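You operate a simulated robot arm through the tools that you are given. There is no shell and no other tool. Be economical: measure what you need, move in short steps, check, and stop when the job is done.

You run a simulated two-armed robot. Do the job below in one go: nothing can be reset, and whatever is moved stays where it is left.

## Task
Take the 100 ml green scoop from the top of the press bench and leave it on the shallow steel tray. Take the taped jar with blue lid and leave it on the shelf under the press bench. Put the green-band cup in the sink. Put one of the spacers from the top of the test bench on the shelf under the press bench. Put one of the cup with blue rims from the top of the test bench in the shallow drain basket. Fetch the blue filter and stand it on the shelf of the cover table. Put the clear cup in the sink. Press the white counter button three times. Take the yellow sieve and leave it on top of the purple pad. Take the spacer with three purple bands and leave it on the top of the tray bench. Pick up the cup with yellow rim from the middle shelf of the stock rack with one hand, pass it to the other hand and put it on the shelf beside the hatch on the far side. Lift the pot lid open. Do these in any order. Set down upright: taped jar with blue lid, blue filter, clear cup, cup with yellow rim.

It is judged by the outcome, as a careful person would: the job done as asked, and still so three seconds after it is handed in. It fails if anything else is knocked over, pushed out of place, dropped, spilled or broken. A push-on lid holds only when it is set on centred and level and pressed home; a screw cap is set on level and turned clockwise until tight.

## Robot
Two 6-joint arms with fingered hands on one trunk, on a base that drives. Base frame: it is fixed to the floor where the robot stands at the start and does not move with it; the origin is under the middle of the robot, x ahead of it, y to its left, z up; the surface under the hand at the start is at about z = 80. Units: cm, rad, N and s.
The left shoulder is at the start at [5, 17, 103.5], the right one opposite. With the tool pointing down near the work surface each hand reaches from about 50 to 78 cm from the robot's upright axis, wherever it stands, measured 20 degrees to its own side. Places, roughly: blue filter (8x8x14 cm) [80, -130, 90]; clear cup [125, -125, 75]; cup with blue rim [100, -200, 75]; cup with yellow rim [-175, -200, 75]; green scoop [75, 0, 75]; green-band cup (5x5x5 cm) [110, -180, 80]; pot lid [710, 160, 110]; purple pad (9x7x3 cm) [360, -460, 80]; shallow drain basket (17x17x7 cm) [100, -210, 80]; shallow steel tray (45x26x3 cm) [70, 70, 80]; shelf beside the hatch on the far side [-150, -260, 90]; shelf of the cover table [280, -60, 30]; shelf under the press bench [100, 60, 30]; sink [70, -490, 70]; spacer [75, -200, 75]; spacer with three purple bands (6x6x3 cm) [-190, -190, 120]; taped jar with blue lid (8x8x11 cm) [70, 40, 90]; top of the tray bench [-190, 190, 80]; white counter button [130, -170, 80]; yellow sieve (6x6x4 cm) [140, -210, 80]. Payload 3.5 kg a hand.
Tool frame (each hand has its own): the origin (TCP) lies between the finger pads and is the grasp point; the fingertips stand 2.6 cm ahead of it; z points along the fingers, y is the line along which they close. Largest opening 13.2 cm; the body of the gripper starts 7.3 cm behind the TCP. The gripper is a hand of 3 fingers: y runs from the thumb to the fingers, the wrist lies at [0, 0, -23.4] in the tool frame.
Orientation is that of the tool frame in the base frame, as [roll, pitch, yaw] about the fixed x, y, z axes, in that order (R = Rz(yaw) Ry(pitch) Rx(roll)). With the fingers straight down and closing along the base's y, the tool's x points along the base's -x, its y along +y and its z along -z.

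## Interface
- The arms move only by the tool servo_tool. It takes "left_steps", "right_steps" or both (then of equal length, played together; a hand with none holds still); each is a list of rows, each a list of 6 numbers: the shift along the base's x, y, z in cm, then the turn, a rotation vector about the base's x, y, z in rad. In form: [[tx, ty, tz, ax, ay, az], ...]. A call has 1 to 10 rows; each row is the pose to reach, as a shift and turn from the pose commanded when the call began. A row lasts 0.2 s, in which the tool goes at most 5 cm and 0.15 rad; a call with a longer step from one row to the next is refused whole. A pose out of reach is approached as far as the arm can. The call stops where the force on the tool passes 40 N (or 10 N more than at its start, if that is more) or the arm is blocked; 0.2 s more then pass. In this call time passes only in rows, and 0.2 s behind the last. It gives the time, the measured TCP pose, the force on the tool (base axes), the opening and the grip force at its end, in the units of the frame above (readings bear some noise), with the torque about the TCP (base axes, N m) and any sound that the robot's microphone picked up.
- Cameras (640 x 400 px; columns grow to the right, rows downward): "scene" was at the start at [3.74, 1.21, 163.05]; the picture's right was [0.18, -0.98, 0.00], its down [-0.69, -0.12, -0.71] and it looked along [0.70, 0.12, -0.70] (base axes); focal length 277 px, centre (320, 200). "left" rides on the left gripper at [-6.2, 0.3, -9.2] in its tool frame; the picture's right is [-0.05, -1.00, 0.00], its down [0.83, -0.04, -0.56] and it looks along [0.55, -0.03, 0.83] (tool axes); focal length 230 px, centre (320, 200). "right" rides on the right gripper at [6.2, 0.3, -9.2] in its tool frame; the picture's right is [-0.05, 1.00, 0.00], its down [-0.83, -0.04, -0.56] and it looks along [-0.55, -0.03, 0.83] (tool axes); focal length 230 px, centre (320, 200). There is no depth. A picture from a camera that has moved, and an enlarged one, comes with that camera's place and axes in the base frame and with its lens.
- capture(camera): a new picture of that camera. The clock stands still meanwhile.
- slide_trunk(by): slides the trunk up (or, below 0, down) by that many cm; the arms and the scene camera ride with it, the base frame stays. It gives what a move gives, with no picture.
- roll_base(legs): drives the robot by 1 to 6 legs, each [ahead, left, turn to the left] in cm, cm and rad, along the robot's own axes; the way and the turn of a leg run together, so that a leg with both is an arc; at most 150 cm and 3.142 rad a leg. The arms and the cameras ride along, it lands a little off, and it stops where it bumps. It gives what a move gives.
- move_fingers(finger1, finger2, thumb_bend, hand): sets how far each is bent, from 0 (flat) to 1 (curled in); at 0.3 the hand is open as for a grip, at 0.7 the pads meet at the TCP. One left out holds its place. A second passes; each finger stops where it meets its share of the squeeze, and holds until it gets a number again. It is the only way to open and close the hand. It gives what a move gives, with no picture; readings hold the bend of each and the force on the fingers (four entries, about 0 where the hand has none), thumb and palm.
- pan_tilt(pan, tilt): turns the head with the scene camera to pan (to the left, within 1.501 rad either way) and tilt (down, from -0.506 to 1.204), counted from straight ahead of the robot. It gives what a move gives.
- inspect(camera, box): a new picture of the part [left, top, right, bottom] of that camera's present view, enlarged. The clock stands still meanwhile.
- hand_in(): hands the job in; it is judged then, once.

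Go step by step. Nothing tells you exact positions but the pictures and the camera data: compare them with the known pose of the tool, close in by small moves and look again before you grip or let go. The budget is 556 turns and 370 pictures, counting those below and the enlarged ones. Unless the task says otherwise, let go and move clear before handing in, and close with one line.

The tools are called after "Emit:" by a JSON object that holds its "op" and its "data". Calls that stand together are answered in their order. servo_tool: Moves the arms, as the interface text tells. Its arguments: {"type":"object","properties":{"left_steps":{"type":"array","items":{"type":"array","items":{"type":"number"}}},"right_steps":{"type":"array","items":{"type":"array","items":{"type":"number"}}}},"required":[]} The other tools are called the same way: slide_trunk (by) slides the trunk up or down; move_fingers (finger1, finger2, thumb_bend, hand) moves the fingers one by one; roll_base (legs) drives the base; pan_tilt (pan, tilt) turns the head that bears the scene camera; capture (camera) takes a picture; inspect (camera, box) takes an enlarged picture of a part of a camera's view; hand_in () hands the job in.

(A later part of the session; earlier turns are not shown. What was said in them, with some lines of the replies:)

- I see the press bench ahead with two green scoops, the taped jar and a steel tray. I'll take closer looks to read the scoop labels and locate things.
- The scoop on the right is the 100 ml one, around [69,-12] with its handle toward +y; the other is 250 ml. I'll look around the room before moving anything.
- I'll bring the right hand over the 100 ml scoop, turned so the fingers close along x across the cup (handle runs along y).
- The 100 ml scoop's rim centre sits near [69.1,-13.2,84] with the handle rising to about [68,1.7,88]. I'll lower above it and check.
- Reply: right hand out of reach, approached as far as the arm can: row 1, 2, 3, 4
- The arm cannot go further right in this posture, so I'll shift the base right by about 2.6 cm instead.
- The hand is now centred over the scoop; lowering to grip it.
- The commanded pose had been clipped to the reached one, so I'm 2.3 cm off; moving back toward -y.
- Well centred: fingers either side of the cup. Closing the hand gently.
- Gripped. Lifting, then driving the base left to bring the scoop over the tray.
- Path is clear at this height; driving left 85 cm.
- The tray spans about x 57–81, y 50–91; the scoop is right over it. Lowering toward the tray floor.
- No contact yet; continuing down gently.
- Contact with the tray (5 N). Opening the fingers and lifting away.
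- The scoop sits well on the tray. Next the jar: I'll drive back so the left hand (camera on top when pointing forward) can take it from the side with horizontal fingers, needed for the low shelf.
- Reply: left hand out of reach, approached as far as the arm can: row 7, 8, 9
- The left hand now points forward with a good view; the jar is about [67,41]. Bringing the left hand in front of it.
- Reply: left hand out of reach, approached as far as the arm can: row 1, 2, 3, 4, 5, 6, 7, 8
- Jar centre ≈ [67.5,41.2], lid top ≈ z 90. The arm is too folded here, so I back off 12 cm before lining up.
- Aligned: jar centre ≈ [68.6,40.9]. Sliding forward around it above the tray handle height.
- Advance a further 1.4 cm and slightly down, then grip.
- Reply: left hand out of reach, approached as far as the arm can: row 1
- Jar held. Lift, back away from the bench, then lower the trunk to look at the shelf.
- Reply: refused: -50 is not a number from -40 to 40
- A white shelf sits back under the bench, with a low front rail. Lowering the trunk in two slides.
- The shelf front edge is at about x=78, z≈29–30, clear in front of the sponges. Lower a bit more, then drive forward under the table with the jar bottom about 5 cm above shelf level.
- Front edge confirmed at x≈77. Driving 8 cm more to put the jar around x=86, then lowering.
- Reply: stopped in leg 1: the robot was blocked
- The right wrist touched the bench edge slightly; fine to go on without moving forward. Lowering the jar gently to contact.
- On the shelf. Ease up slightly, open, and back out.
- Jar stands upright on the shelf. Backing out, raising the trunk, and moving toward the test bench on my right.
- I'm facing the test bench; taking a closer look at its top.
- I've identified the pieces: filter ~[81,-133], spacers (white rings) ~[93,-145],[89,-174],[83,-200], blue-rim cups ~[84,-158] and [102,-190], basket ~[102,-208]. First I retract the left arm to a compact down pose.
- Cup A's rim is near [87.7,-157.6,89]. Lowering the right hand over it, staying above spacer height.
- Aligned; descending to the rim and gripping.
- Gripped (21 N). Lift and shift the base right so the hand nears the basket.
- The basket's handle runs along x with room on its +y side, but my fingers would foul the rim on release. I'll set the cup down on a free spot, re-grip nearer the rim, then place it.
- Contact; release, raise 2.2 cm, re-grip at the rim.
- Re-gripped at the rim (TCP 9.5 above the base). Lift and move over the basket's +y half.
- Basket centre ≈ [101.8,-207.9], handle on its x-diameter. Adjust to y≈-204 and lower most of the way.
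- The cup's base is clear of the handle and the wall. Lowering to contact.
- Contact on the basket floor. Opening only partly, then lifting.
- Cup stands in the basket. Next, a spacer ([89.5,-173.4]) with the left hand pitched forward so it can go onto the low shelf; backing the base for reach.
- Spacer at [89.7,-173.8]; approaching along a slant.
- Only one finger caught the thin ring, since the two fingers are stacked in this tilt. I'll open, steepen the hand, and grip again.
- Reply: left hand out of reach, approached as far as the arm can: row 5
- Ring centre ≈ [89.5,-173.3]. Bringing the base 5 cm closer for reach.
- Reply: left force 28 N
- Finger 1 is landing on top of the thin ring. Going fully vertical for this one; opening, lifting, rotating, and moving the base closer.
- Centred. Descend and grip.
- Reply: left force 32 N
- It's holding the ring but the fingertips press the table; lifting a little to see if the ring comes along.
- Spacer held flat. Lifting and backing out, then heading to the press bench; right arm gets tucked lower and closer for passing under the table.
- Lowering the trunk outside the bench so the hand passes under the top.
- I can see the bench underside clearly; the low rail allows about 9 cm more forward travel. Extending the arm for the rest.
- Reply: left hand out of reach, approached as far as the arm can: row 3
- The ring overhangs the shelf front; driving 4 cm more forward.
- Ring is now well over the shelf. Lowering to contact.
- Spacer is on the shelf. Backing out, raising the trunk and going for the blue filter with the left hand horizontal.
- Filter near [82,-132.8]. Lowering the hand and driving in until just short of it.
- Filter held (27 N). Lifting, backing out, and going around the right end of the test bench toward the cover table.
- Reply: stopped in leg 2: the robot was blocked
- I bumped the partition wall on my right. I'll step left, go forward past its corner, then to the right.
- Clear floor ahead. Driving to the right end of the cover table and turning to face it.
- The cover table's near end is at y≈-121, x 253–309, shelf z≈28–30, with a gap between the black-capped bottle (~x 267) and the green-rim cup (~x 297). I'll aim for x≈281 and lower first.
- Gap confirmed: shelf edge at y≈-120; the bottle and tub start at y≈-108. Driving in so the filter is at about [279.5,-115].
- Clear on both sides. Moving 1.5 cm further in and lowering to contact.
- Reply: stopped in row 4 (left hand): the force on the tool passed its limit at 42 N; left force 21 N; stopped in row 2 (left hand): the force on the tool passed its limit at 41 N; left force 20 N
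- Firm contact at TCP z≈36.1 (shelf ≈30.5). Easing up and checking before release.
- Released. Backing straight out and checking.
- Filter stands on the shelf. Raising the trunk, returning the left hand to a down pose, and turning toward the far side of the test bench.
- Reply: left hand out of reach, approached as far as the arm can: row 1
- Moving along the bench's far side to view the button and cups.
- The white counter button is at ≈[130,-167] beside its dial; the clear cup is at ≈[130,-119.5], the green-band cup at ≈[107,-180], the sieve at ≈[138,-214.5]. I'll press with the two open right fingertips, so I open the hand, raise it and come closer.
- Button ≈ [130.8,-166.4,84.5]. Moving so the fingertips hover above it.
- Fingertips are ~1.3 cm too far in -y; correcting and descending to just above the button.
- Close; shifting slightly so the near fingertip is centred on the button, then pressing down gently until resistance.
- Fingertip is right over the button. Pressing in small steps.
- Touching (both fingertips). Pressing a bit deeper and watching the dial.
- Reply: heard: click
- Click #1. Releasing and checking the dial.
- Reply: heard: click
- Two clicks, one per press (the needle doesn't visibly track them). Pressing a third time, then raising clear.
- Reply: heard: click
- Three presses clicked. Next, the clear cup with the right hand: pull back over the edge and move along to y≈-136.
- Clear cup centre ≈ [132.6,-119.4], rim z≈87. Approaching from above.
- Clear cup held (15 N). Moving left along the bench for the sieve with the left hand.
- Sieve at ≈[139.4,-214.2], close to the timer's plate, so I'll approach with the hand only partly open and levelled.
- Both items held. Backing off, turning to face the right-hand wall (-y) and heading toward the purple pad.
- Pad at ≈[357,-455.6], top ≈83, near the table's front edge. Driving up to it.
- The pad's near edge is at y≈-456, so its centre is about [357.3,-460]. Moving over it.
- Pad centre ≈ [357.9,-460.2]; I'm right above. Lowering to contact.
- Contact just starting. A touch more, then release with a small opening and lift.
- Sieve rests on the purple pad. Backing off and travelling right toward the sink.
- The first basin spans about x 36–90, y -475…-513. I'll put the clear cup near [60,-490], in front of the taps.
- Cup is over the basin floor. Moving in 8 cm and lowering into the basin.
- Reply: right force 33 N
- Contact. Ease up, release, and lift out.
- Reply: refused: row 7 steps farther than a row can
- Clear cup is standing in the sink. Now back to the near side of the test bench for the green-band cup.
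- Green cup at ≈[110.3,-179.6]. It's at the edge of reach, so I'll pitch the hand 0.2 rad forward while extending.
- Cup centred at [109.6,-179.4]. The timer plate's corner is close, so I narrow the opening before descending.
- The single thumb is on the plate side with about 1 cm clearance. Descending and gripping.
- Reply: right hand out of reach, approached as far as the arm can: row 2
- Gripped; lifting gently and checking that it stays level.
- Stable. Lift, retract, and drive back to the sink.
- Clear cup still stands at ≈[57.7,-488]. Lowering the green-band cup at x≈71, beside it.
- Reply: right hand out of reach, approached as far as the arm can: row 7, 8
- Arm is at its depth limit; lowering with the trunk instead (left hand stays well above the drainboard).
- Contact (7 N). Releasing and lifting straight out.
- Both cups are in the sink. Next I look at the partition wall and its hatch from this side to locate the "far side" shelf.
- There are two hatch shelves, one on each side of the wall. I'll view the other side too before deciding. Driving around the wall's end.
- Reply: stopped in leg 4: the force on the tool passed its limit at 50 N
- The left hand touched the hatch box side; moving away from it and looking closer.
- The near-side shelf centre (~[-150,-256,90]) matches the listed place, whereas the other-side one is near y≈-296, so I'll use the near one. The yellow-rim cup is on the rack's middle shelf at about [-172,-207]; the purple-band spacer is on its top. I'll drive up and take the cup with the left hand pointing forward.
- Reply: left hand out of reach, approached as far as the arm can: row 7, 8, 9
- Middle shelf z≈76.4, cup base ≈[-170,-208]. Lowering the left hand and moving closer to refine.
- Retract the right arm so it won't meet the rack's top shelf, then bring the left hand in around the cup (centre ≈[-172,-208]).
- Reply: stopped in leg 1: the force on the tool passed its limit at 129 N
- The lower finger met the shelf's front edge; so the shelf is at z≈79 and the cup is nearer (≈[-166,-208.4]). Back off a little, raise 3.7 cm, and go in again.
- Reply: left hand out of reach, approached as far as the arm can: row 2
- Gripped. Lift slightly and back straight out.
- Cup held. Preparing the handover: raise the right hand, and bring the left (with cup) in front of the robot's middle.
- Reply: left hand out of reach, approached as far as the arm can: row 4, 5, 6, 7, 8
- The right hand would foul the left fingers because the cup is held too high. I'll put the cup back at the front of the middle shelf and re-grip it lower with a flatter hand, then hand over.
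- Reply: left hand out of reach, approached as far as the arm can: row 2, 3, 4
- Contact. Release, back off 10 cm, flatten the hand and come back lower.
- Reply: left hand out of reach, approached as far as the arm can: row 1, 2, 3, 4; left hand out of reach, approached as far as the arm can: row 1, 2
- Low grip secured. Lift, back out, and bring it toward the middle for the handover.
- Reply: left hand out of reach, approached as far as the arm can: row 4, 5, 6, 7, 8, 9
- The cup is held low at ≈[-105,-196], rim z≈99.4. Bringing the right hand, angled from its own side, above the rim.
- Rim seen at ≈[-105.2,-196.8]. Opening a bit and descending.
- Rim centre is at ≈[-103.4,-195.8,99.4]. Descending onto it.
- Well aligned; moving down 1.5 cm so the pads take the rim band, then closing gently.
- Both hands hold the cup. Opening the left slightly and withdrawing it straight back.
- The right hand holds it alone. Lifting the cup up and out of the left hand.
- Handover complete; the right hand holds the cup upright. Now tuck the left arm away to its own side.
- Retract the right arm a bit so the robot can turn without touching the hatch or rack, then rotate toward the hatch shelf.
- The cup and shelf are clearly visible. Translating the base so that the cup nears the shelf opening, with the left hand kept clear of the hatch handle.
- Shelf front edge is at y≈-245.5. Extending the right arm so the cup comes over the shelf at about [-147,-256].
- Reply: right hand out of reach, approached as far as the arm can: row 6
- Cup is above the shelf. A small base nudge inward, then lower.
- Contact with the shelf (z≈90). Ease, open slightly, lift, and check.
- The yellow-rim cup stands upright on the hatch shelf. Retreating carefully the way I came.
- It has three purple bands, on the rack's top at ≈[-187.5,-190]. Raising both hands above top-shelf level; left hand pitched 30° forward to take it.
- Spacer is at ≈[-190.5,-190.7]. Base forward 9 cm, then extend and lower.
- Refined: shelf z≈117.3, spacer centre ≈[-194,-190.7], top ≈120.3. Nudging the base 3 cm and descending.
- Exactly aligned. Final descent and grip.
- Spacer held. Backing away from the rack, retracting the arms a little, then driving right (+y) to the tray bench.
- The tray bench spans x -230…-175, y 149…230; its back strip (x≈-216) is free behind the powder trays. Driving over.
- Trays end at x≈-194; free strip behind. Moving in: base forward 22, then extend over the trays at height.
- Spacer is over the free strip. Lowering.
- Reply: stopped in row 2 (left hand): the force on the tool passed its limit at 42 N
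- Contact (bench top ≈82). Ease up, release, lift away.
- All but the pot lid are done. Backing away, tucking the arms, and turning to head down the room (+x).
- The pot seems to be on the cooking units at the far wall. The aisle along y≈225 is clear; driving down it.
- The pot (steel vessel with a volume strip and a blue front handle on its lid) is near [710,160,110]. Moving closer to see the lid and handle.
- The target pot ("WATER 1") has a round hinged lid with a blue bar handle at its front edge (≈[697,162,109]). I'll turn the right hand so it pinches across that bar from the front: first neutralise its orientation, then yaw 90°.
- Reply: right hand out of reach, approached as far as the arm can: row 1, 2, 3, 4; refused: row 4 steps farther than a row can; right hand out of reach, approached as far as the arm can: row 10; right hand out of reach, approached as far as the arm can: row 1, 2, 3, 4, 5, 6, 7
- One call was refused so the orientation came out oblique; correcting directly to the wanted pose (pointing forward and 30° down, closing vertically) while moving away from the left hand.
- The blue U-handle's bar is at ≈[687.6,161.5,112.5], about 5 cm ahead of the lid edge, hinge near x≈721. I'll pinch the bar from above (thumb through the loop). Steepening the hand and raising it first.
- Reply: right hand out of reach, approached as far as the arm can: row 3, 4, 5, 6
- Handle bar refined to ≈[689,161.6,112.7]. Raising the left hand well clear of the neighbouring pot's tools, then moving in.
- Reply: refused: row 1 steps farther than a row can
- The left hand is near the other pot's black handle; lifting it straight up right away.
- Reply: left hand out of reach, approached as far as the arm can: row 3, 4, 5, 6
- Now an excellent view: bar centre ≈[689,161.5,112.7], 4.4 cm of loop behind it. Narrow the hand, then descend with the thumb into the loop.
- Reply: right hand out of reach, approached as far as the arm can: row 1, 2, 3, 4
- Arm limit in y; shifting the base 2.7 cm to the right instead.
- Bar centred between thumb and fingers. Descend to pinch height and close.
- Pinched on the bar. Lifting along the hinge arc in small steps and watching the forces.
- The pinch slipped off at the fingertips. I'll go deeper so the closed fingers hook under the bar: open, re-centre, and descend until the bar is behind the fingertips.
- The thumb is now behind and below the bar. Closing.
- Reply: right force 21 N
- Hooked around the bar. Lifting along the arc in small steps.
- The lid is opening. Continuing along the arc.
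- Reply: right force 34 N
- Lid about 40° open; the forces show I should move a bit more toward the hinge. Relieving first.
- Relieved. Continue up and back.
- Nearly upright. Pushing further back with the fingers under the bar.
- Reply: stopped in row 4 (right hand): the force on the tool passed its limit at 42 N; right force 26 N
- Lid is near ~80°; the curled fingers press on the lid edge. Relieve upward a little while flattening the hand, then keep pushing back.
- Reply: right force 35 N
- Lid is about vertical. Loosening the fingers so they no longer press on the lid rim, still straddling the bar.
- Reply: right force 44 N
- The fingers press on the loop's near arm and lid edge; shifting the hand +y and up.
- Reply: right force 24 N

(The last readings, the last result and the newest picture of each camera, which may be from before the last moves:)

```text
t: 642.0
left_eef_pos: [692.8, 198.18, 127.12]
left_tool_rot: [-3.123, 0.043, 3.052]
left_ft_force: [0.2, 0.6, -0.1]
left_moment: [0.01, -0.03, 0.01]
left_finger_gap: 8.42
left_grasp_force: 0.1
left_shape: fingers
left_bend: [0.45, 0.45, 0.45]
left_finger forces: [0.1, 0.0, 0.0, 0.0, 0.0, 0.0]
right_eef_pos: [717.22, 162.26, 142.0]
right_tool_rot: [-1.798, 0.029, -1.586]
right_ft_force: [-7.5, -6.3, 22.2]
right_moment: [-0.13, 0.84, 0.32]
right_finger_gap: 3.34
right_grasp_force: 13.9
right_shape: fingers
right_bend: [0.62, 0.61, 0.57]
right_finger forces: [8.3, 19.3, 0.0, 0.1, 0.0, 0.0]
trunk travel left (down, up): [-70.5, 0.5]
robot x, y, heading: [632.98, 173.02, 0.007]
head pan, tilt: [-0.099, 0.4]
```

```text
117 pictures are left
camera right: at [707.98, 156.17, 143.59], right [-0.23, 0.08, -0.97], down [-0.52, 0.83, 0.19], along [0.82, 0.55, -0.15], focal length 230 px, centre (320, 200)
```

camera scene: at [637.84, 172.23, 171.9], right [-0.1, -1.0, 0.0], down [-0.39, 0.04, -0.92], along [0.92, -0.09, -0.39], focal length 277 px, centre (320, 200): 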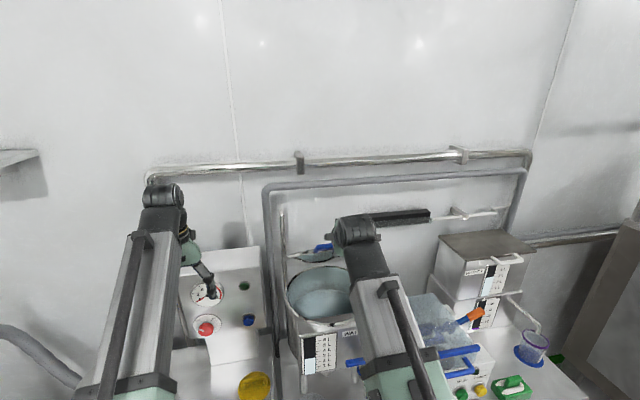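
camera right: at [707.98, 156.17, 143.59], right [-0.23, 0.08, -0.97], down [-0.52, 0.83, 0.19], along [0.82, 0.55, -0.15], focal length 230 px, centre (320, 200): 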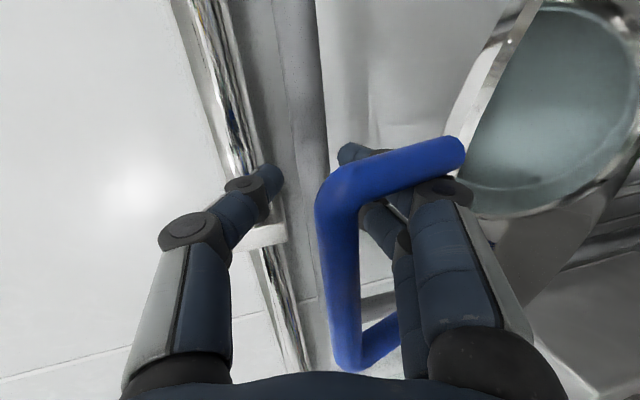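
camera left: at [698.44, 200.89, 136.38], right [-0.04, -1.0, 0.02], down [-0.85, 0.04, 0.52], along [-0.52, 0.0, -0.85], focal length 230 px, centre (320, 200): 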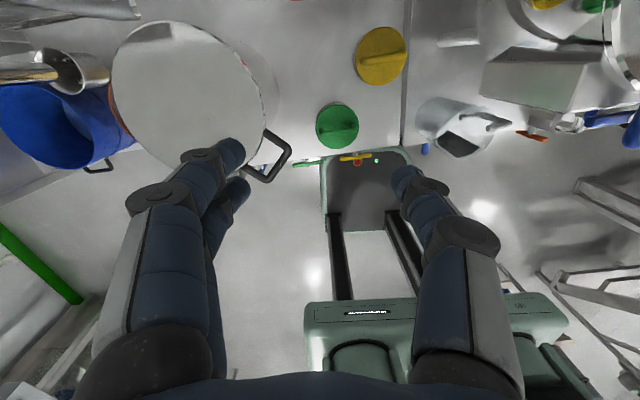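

Raising the hand a bit more so the lower fingers clear the lid edge.

Emit:
{"op": "servo_tool", "data": {"right_steps": [[0, -0.2, 0.7, 0, 0, 0], [0, -0.2, 1.4, 0, 0, 0]]}}

Emit:
{"op": "capture", "data": {"camera": "right"}}

Emit:
{"op": "inspect", "data": {"camera": "scene", "box": [240, 180, 440, 340]}}

```text
t: 642.6
left_eef_pos: [693.03, 198.32, 126.84]
left_tool_rot: [-3.123, 0.042, 3.051]
left_ft_force: [0.3, -0.3, -0.4]
left_moment: [-0.02, 0.01, 0.02]
left_finger_gap: 8.39
left_grasp_force: 0.0
left_shape: fingers
left_bend: [0.45, 0.45, 0.45]
left_finger forces: [0.0, 0.0, 0.1, 0.0, 0.0, 0.1]
right_eef_pos: [717.39, 162.49, 142.99]
right_tool_rot: [-1.807, 0.03, -1.579]
right_ft_force: [1.2, -0.3, -0.2]
right_moment: [-0.01, 0.0, 0.02]
right_finger_gap: 3.95
right_grasp_force: 0.0
right_shape: fingers
right_bend: [0.6, 0.6, 0.57]
right_finger forces: [0.0, 0.1, 0.0, 0.0, 0.0, 0.0]
trunk travel left (down, up): [-70.5, 0.5]
robot x, y, heading: [632.78, 173.0, 0.005]
head pan, tilt: [-0.099, 0.4]
```

```text
116 pictures are left
camera right: at [708.36, 156.48, 144.58], right [-0.23, 0.08, -0.97], down [-0.52, 0.83, 0.2], along [0.82, 0.55, -0.15], focal length 230 px, centre (320, 200)
```

right: 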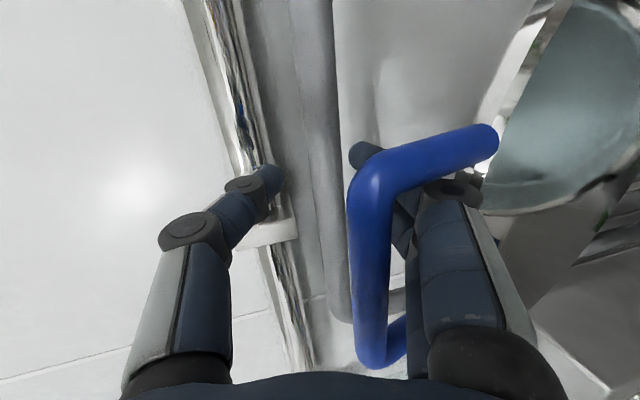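

```text
2.50 times, centred on (340, 260) of scene
camera zoom: at [637.83, 172.28, 171.87], right [-0.09, -1.0, 0.0], down [-0.39, 0.04, -0.92], along [0.92, -0.09, -0.39], focal length 693 px, centre (270, 50)
```

zoom: 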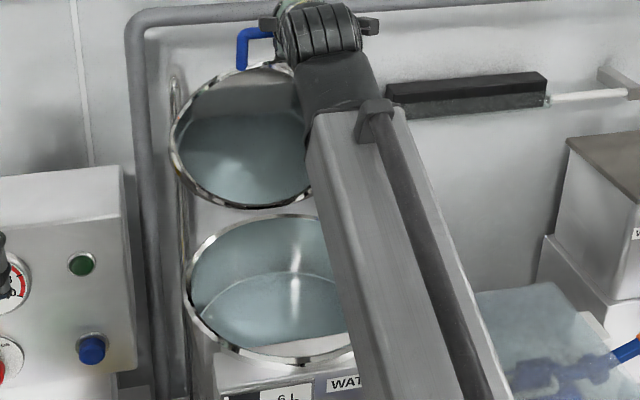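

All contact forces are zero and the lid stays up by itself, so the hinge holds it. I'll withdraw the hand from the loop carefully.

Emit:
{"op": "servo_tool", "data": {"right_steps": [[-1.2, 0, -0.1, 0, 0, 0], [-2.4, 0, -0.2, 0, 0, 0]]}}

Emit:
{"op": "capture", "data": {"camera": "right"}}

```text
t: 643.2
left_eef_pos: [693.04, 198.29, 126.97]
left_tool_rot: [-3.123, 0.041, 3.052]
left_ft_force: [0.5, -0.2, -1.2]
left_moment: [0.03, 0.0, 0.0]
left_finger_gap: 8.42
left_grasp_force: 0.0
left_shape: fingers
left_bend: [0.45, 0.45, 0.45]
left_finger forces: [0.1, 0.0, 0.0, 0.0, 0.0, 0.0]
right_eef_pos: [715.05, 162.43, 142.81]
right_tool_rot: [-1.805, 0.032, -1.58]
right_ft_force: [0.3, -0.5, -0.2]
right_moment: [0.01, 0.0, 0.0]
right_finger_gap: 3.92
right_grasp_force: 0.1
right_shape: fingers
right_bend: [0.6, 0.6, 0.57]
right_finger forces: [0.0, 0.0, 0.1, 0.0, 0.1, 0.0]
trunk travel left (down, up): [-70.5, 0.5]
robot x, y, heading: [633.25, 173.43, 0.006]
head pan, tilt: [-0.099, 0.4]
```

```text
114 pictures are left
camera right: at [705.91, 156.41, 144.52], right [-0.23, 0.08, -0.97], down [-0.52, 0.83, 0.2], along [0.82, 0.55, -0.15], focal length 230 px, centre (320, 200)
```

right: 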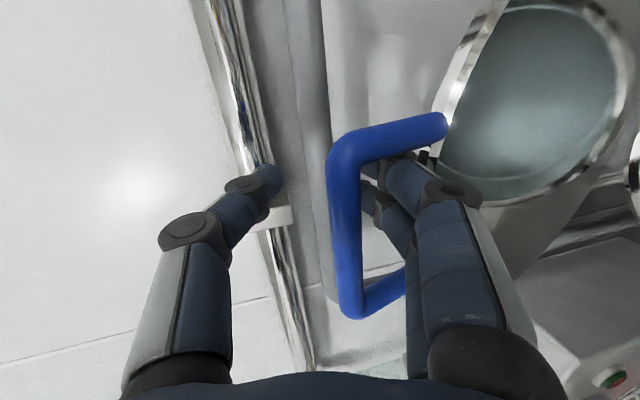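

Emit:
{"op": "servo_tool", "data": {"right_steps": [[-1.5, 0, -0.2, 0, 0, 0], [-3, 0, -0.3, 0, 0, 0], [-5, 0, -0.3, 0, 0, 0], [-8, 0, -0.3, 0, 0, 0]]}}

Emit:
{"op": "capture", "data": {"camera": "right"}}

Emit:
{"op": "inspect", "data": {"camera": "scene", "box": [240, 160, 440, 320]}}

```text
t: 644.2
left_eef_pos: [693.0, 198.22, 126.83]
left_tool_rot: [-3.122, 0.043, 3.053]
left_ft_force: [0.2, 0.5, 0.2]
left_moment: [0.02, -0.02, -0.04]
left_finger_gap: 8.47
left_grasp_force: 0.0
left_shape: fingers
left_bend: [0.45, 0.45, 0.45]
left_finger forces: [0.1, 0.0, 0.1, 0.0, 0.0, 0.0]
right_eef_pos: [707.02, 162.26, 142.7]
right_tool_rot: [-1.804, 0.03, -1.579]
right_ft_force: [0.8, 0.2, 0.5]
right_moment: [-0.02, -0.01, 0.0]
right_finger_gap: 3.92
right_grasp_force: 0.0
right_shape: fingers
right_bend: [0.6, 0.6, 0.57]
right_finger forces: [0.0, 0.0, 0.0, 0.0, 0.0, 0.0]
trunk travel left (down, up): [-70.5, 0.5]
robot x, y, heading: [632.81, 173.27, 0.002]
head pan, tilt: [-0.099, 0.4]
```

```text
113 pictures are left
camera right: at [697.8, 156.38, 144.3], right [-0.23, 0.08, -0.97], down [-0.52, 0.83, 0.19], along [0.82, 0.55, -0.15], focal length 230 px, centre (320, 200)
```

right: 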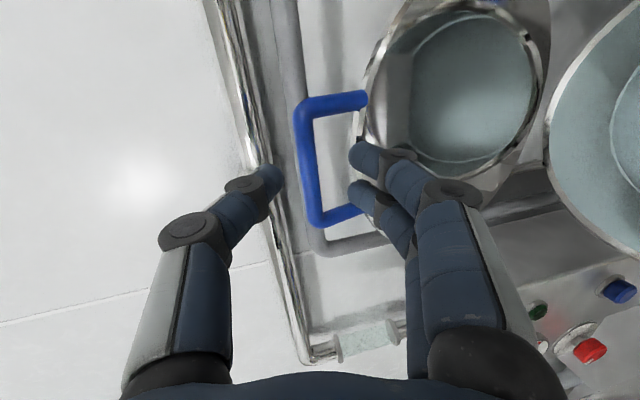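

```text
2.50 times, centred on (340, 240) of scene
camera zoom: at [637.74, 172.25, 171.9], right [-0.09, -1.0, 0.0], down [-0.39, 0.04, -0.92], along [0.92, -0.09, -0.39], focal length 693 px, centre (270, 100)
```

zoom: 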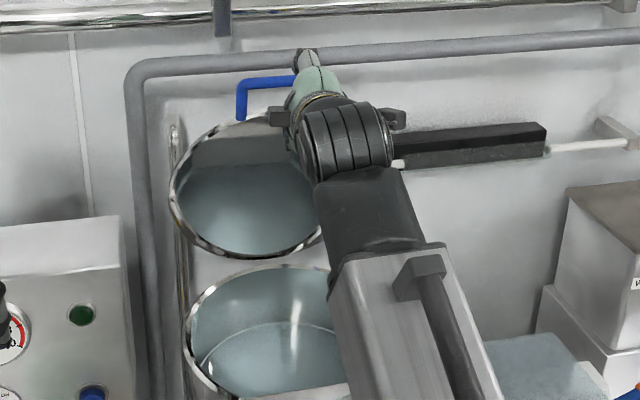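

The lid stands free. Backing the hand farther and re-checking that the lid isn't drifting.

Emit:
{"op": "servo_tool", "data": {"right_steps": [[-3, 0, 0, 0, 0, 0], [-6, 0, 0, 0, 0, 0], [-9, 0, 0, 0, 0, 0], [-12, -3, 0, 0, 0, 0], [-15, -6, 0, 0, 0, 0]]}}

Emit:
{"op": "pan_tilt", "data": {"pan": -0.1, "tilt": 0.45}}

Emit:
{"op": "inspect", "data": {"camera": "scene", "box": [240, 140, 440, 300]}}

Emit:
{"op": "capture", "data": {"camera": "right"}}

```text
t: 645.4
left_eef_pos: [693.01, 198.22, 126.89]
left_tool_rot: [-3.122, 0.041, 3.052]
left_ft_force: [0.1, 1.4, 0.2]
left_moment: [-0.01, -0.01, 0.02]
left_finger_gap: 8.41
left_grasp_force: 0.0
left_shape: fingers
left_bend: [0.45, 0.45, 0.45]
left_finger forces: [0.0, 0.0, 0.0, 0.1, 0.0, 0.0]
right_eef_pos: [693.15, 158.79, 143.67]
right_tool_rot: [-1.801, 0.037, -1.595]
right_ft_force: [0.3, 0.6, -0.5]
right_moment: [0.02, -0.04, 0.0]
right_finger_gap: 3.95
right_grasp_force: 0.0
right_shape: fingers
right_bend: [0.6, 0.6, 0.57]
right_finger forces: [0.0, 0.0, 0.0, 0.0, 0.0, 0.0]
right hand out of reach, approached as far as the arm can: row 5
trunk travel left (down, up): [-70.5, 0.5]
robot x, y, heading: [632.9, 172.92, 0.008]
head pan, tilt: [-0.099, 0.4]
```

```text
t: 646.0
left_eef_pos: [693.0, 198.26, 126.84]
left_tool_rot: [-3.121, 0.041, 3.052]
left_ft_force: [-0.5, 0.4, -0.3]
left_moment: [0.02, -0.01, -0.01]
left_finger_gap: 8.42
left_grasp_force: 0.1
left_shape: fingers
left_bend: [0.45, 0.45, 0.45]
left_finger forces: [0.1, 0.0, 0.0, 0.1, 0.0, 0.0]
right_eef_pos: [693.18, 158.57, 143.71]
right_tool_rot: [-1.801, 0.037, -1.595]
right_ft_force: [0.4, 0.4, 0.3]
right_moment: [-0.01, 0.0, 0.0]
right_finger_gap: 3.92
right_grasp_force: 0.0
right_shape: fingers
right_bend: [0.6, 0.6, 0.57]
right_finger forces: [0.0, 0.0, 0.0, 0.1, 0.1, 0.0]
trunk travel left (down, up): [-70.5, 0.5]
robot x, y, heading: [632.63, 173.48, 0.008]
head pan, tilt: [-0.099, 0.45]
```

```text
2.50 times, centred on (340, 220) of scene
camera zoom: at [637.73, 172.24, 171.44], right [-0.09, -1.0, 0.0], down [-0.43, 0.04, -0.9], along [0.9, -0.09, -0.43], focal length 693 px, centre (270, 150)
```

zoom: 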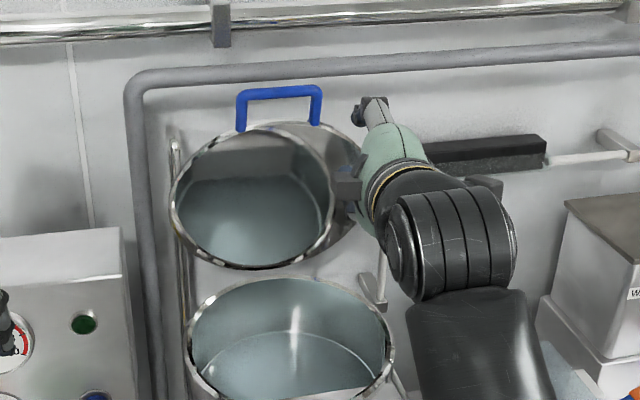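

```text
110 pictures are left
camera right: at [683.99, 152.78, 145.22], right [-0.23, 0.09, -0.97], down [-0.51, 0.84, 0.2], along [0.83, 0.54, -0.14], focal length 230 px, centre (320, 200)
```

right: 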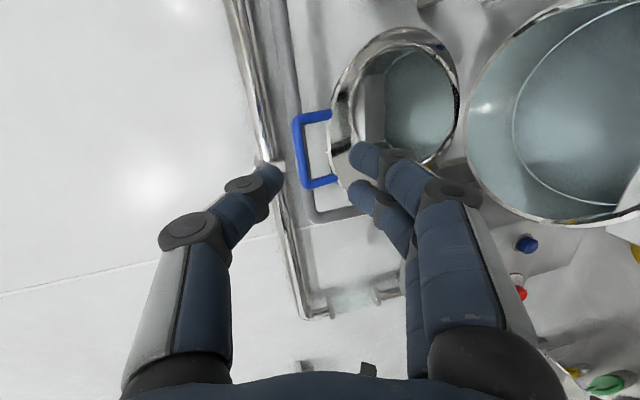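

The lid stays open by itself. Backing the robot away and taking a last look before handing in.

Emit:
{"op": "roll_base", "data": {"legs": [[-45, 0, 0]]}}

Emit:
{"op": "pan_tilt", "data": {"pan": -0.1, "tilt": 0.35}}

Emit:
{"op": "inspect", "data": {"camera": "scene", "box": [220, 140, 420, 300]}}

```text
t: 648.7
left_eef_pos: [647.88, 198.09, 126.95]
left_tool_rot: [-3.124, 0.042, 3.051]
left_ft_force: [-0.1, 0.2, 0.3]
left_moment: [0.0, 0.0, -0.01]
left_finger_gap: 8.42
left_grasp_force: 0.0
left_shape: fingers
left_bend: [0.45, 0.45, 0.45]
left_finger forces: [0.0, 0.0, 0.1, 0.0, 0.1, 0.0]
right_eef_pos: [648.02, 158.49, 143.81]
right_tool_rot: [-1.804, 0.037, -1.598]
right_ft_force: [-0.5, -0.1, 0.1]
right_moment: [-0.03, -0.02, 0.0]
right_finger_gap: 3.9
right_grasp_force: 0.0
right_shape: fingers
right_bend: [0.6, 0.6, 0.57]
right_finger forces: [0.0, 0.1, 0.0, 0.0, 0.0, 0.0]
trunk travel left (down, up): [-70.5, 0.5]
robot x, y, heading: [587.82, 173.43, 0.004]
head pan, tilt: [-0.099, 0.45]
```

```text
t: 649.4
left_eef_pos: [648.08, 198.04, 126.79]
left_tool_rot: [-3.122, 0.041, 3.053]
left_ft_force: [0.3, 0.5, -0.2]
left_moment: [0.0, -0.02, -0.02]
left_finger_gap: 8.41
left_grasp_force: 0.2
left_shape: fingers
left_bend: [0.45, 0.45, 0.45]
left_finger forces: [0.1, 0.0, 0.1, 0.0, 0.1, 0.0]
right_eef_pos: [648.24, 158.51, 143.77]
right_tool_rot: [-1.803, 0.036, -1.597]
right_ft_force: [0.6, 0.9, 0.0]
right_moment: [-0.01, 0.01, -0.02]
right_finger_gap: 3.92
right_grasp_force: 0.0
right_shape: fingers
right_bend: [0.6, 0.6, 0.57]
right_finger forces: [0.0, 0.0, 0.1, 0.0, 0.1, 0.1]
trunk travel left (down, up): [-70.5, 0.5]
robot x, y, heading: [587.73, 173.27, 0.003]
head pan, tilt: [-0.099, 0.351]
```

```text
2.50 times, centred on (320, 220) of scene
camera zoom: at [592.85, 172.05, 172.35], right [-0.1, -1.0, 0.0], down [-0.34, 0.03, -0.94], along [0.93, -0.09, -0.34], focal length 693 px, centre (320, 150)
```

zoom: 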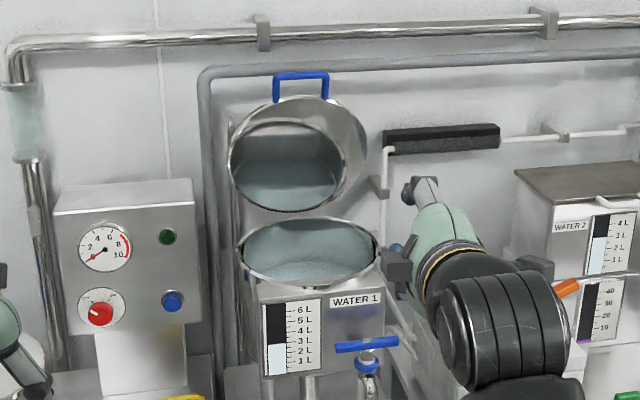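

The lid is standing open, and every other item was seen resting in its place when I left it. Both hands are empty and clear, so I'm handing in.

Emit:
{"op": "hand_in", "data": {}}

```text
The job is handed in.
```

All twelve tasks are done and the job is handed in. There are two shelves beside the hatch, one on each side of the wall. I put the yellow-rim cup on the one that matches the listed position, around [-150, -260, 90].
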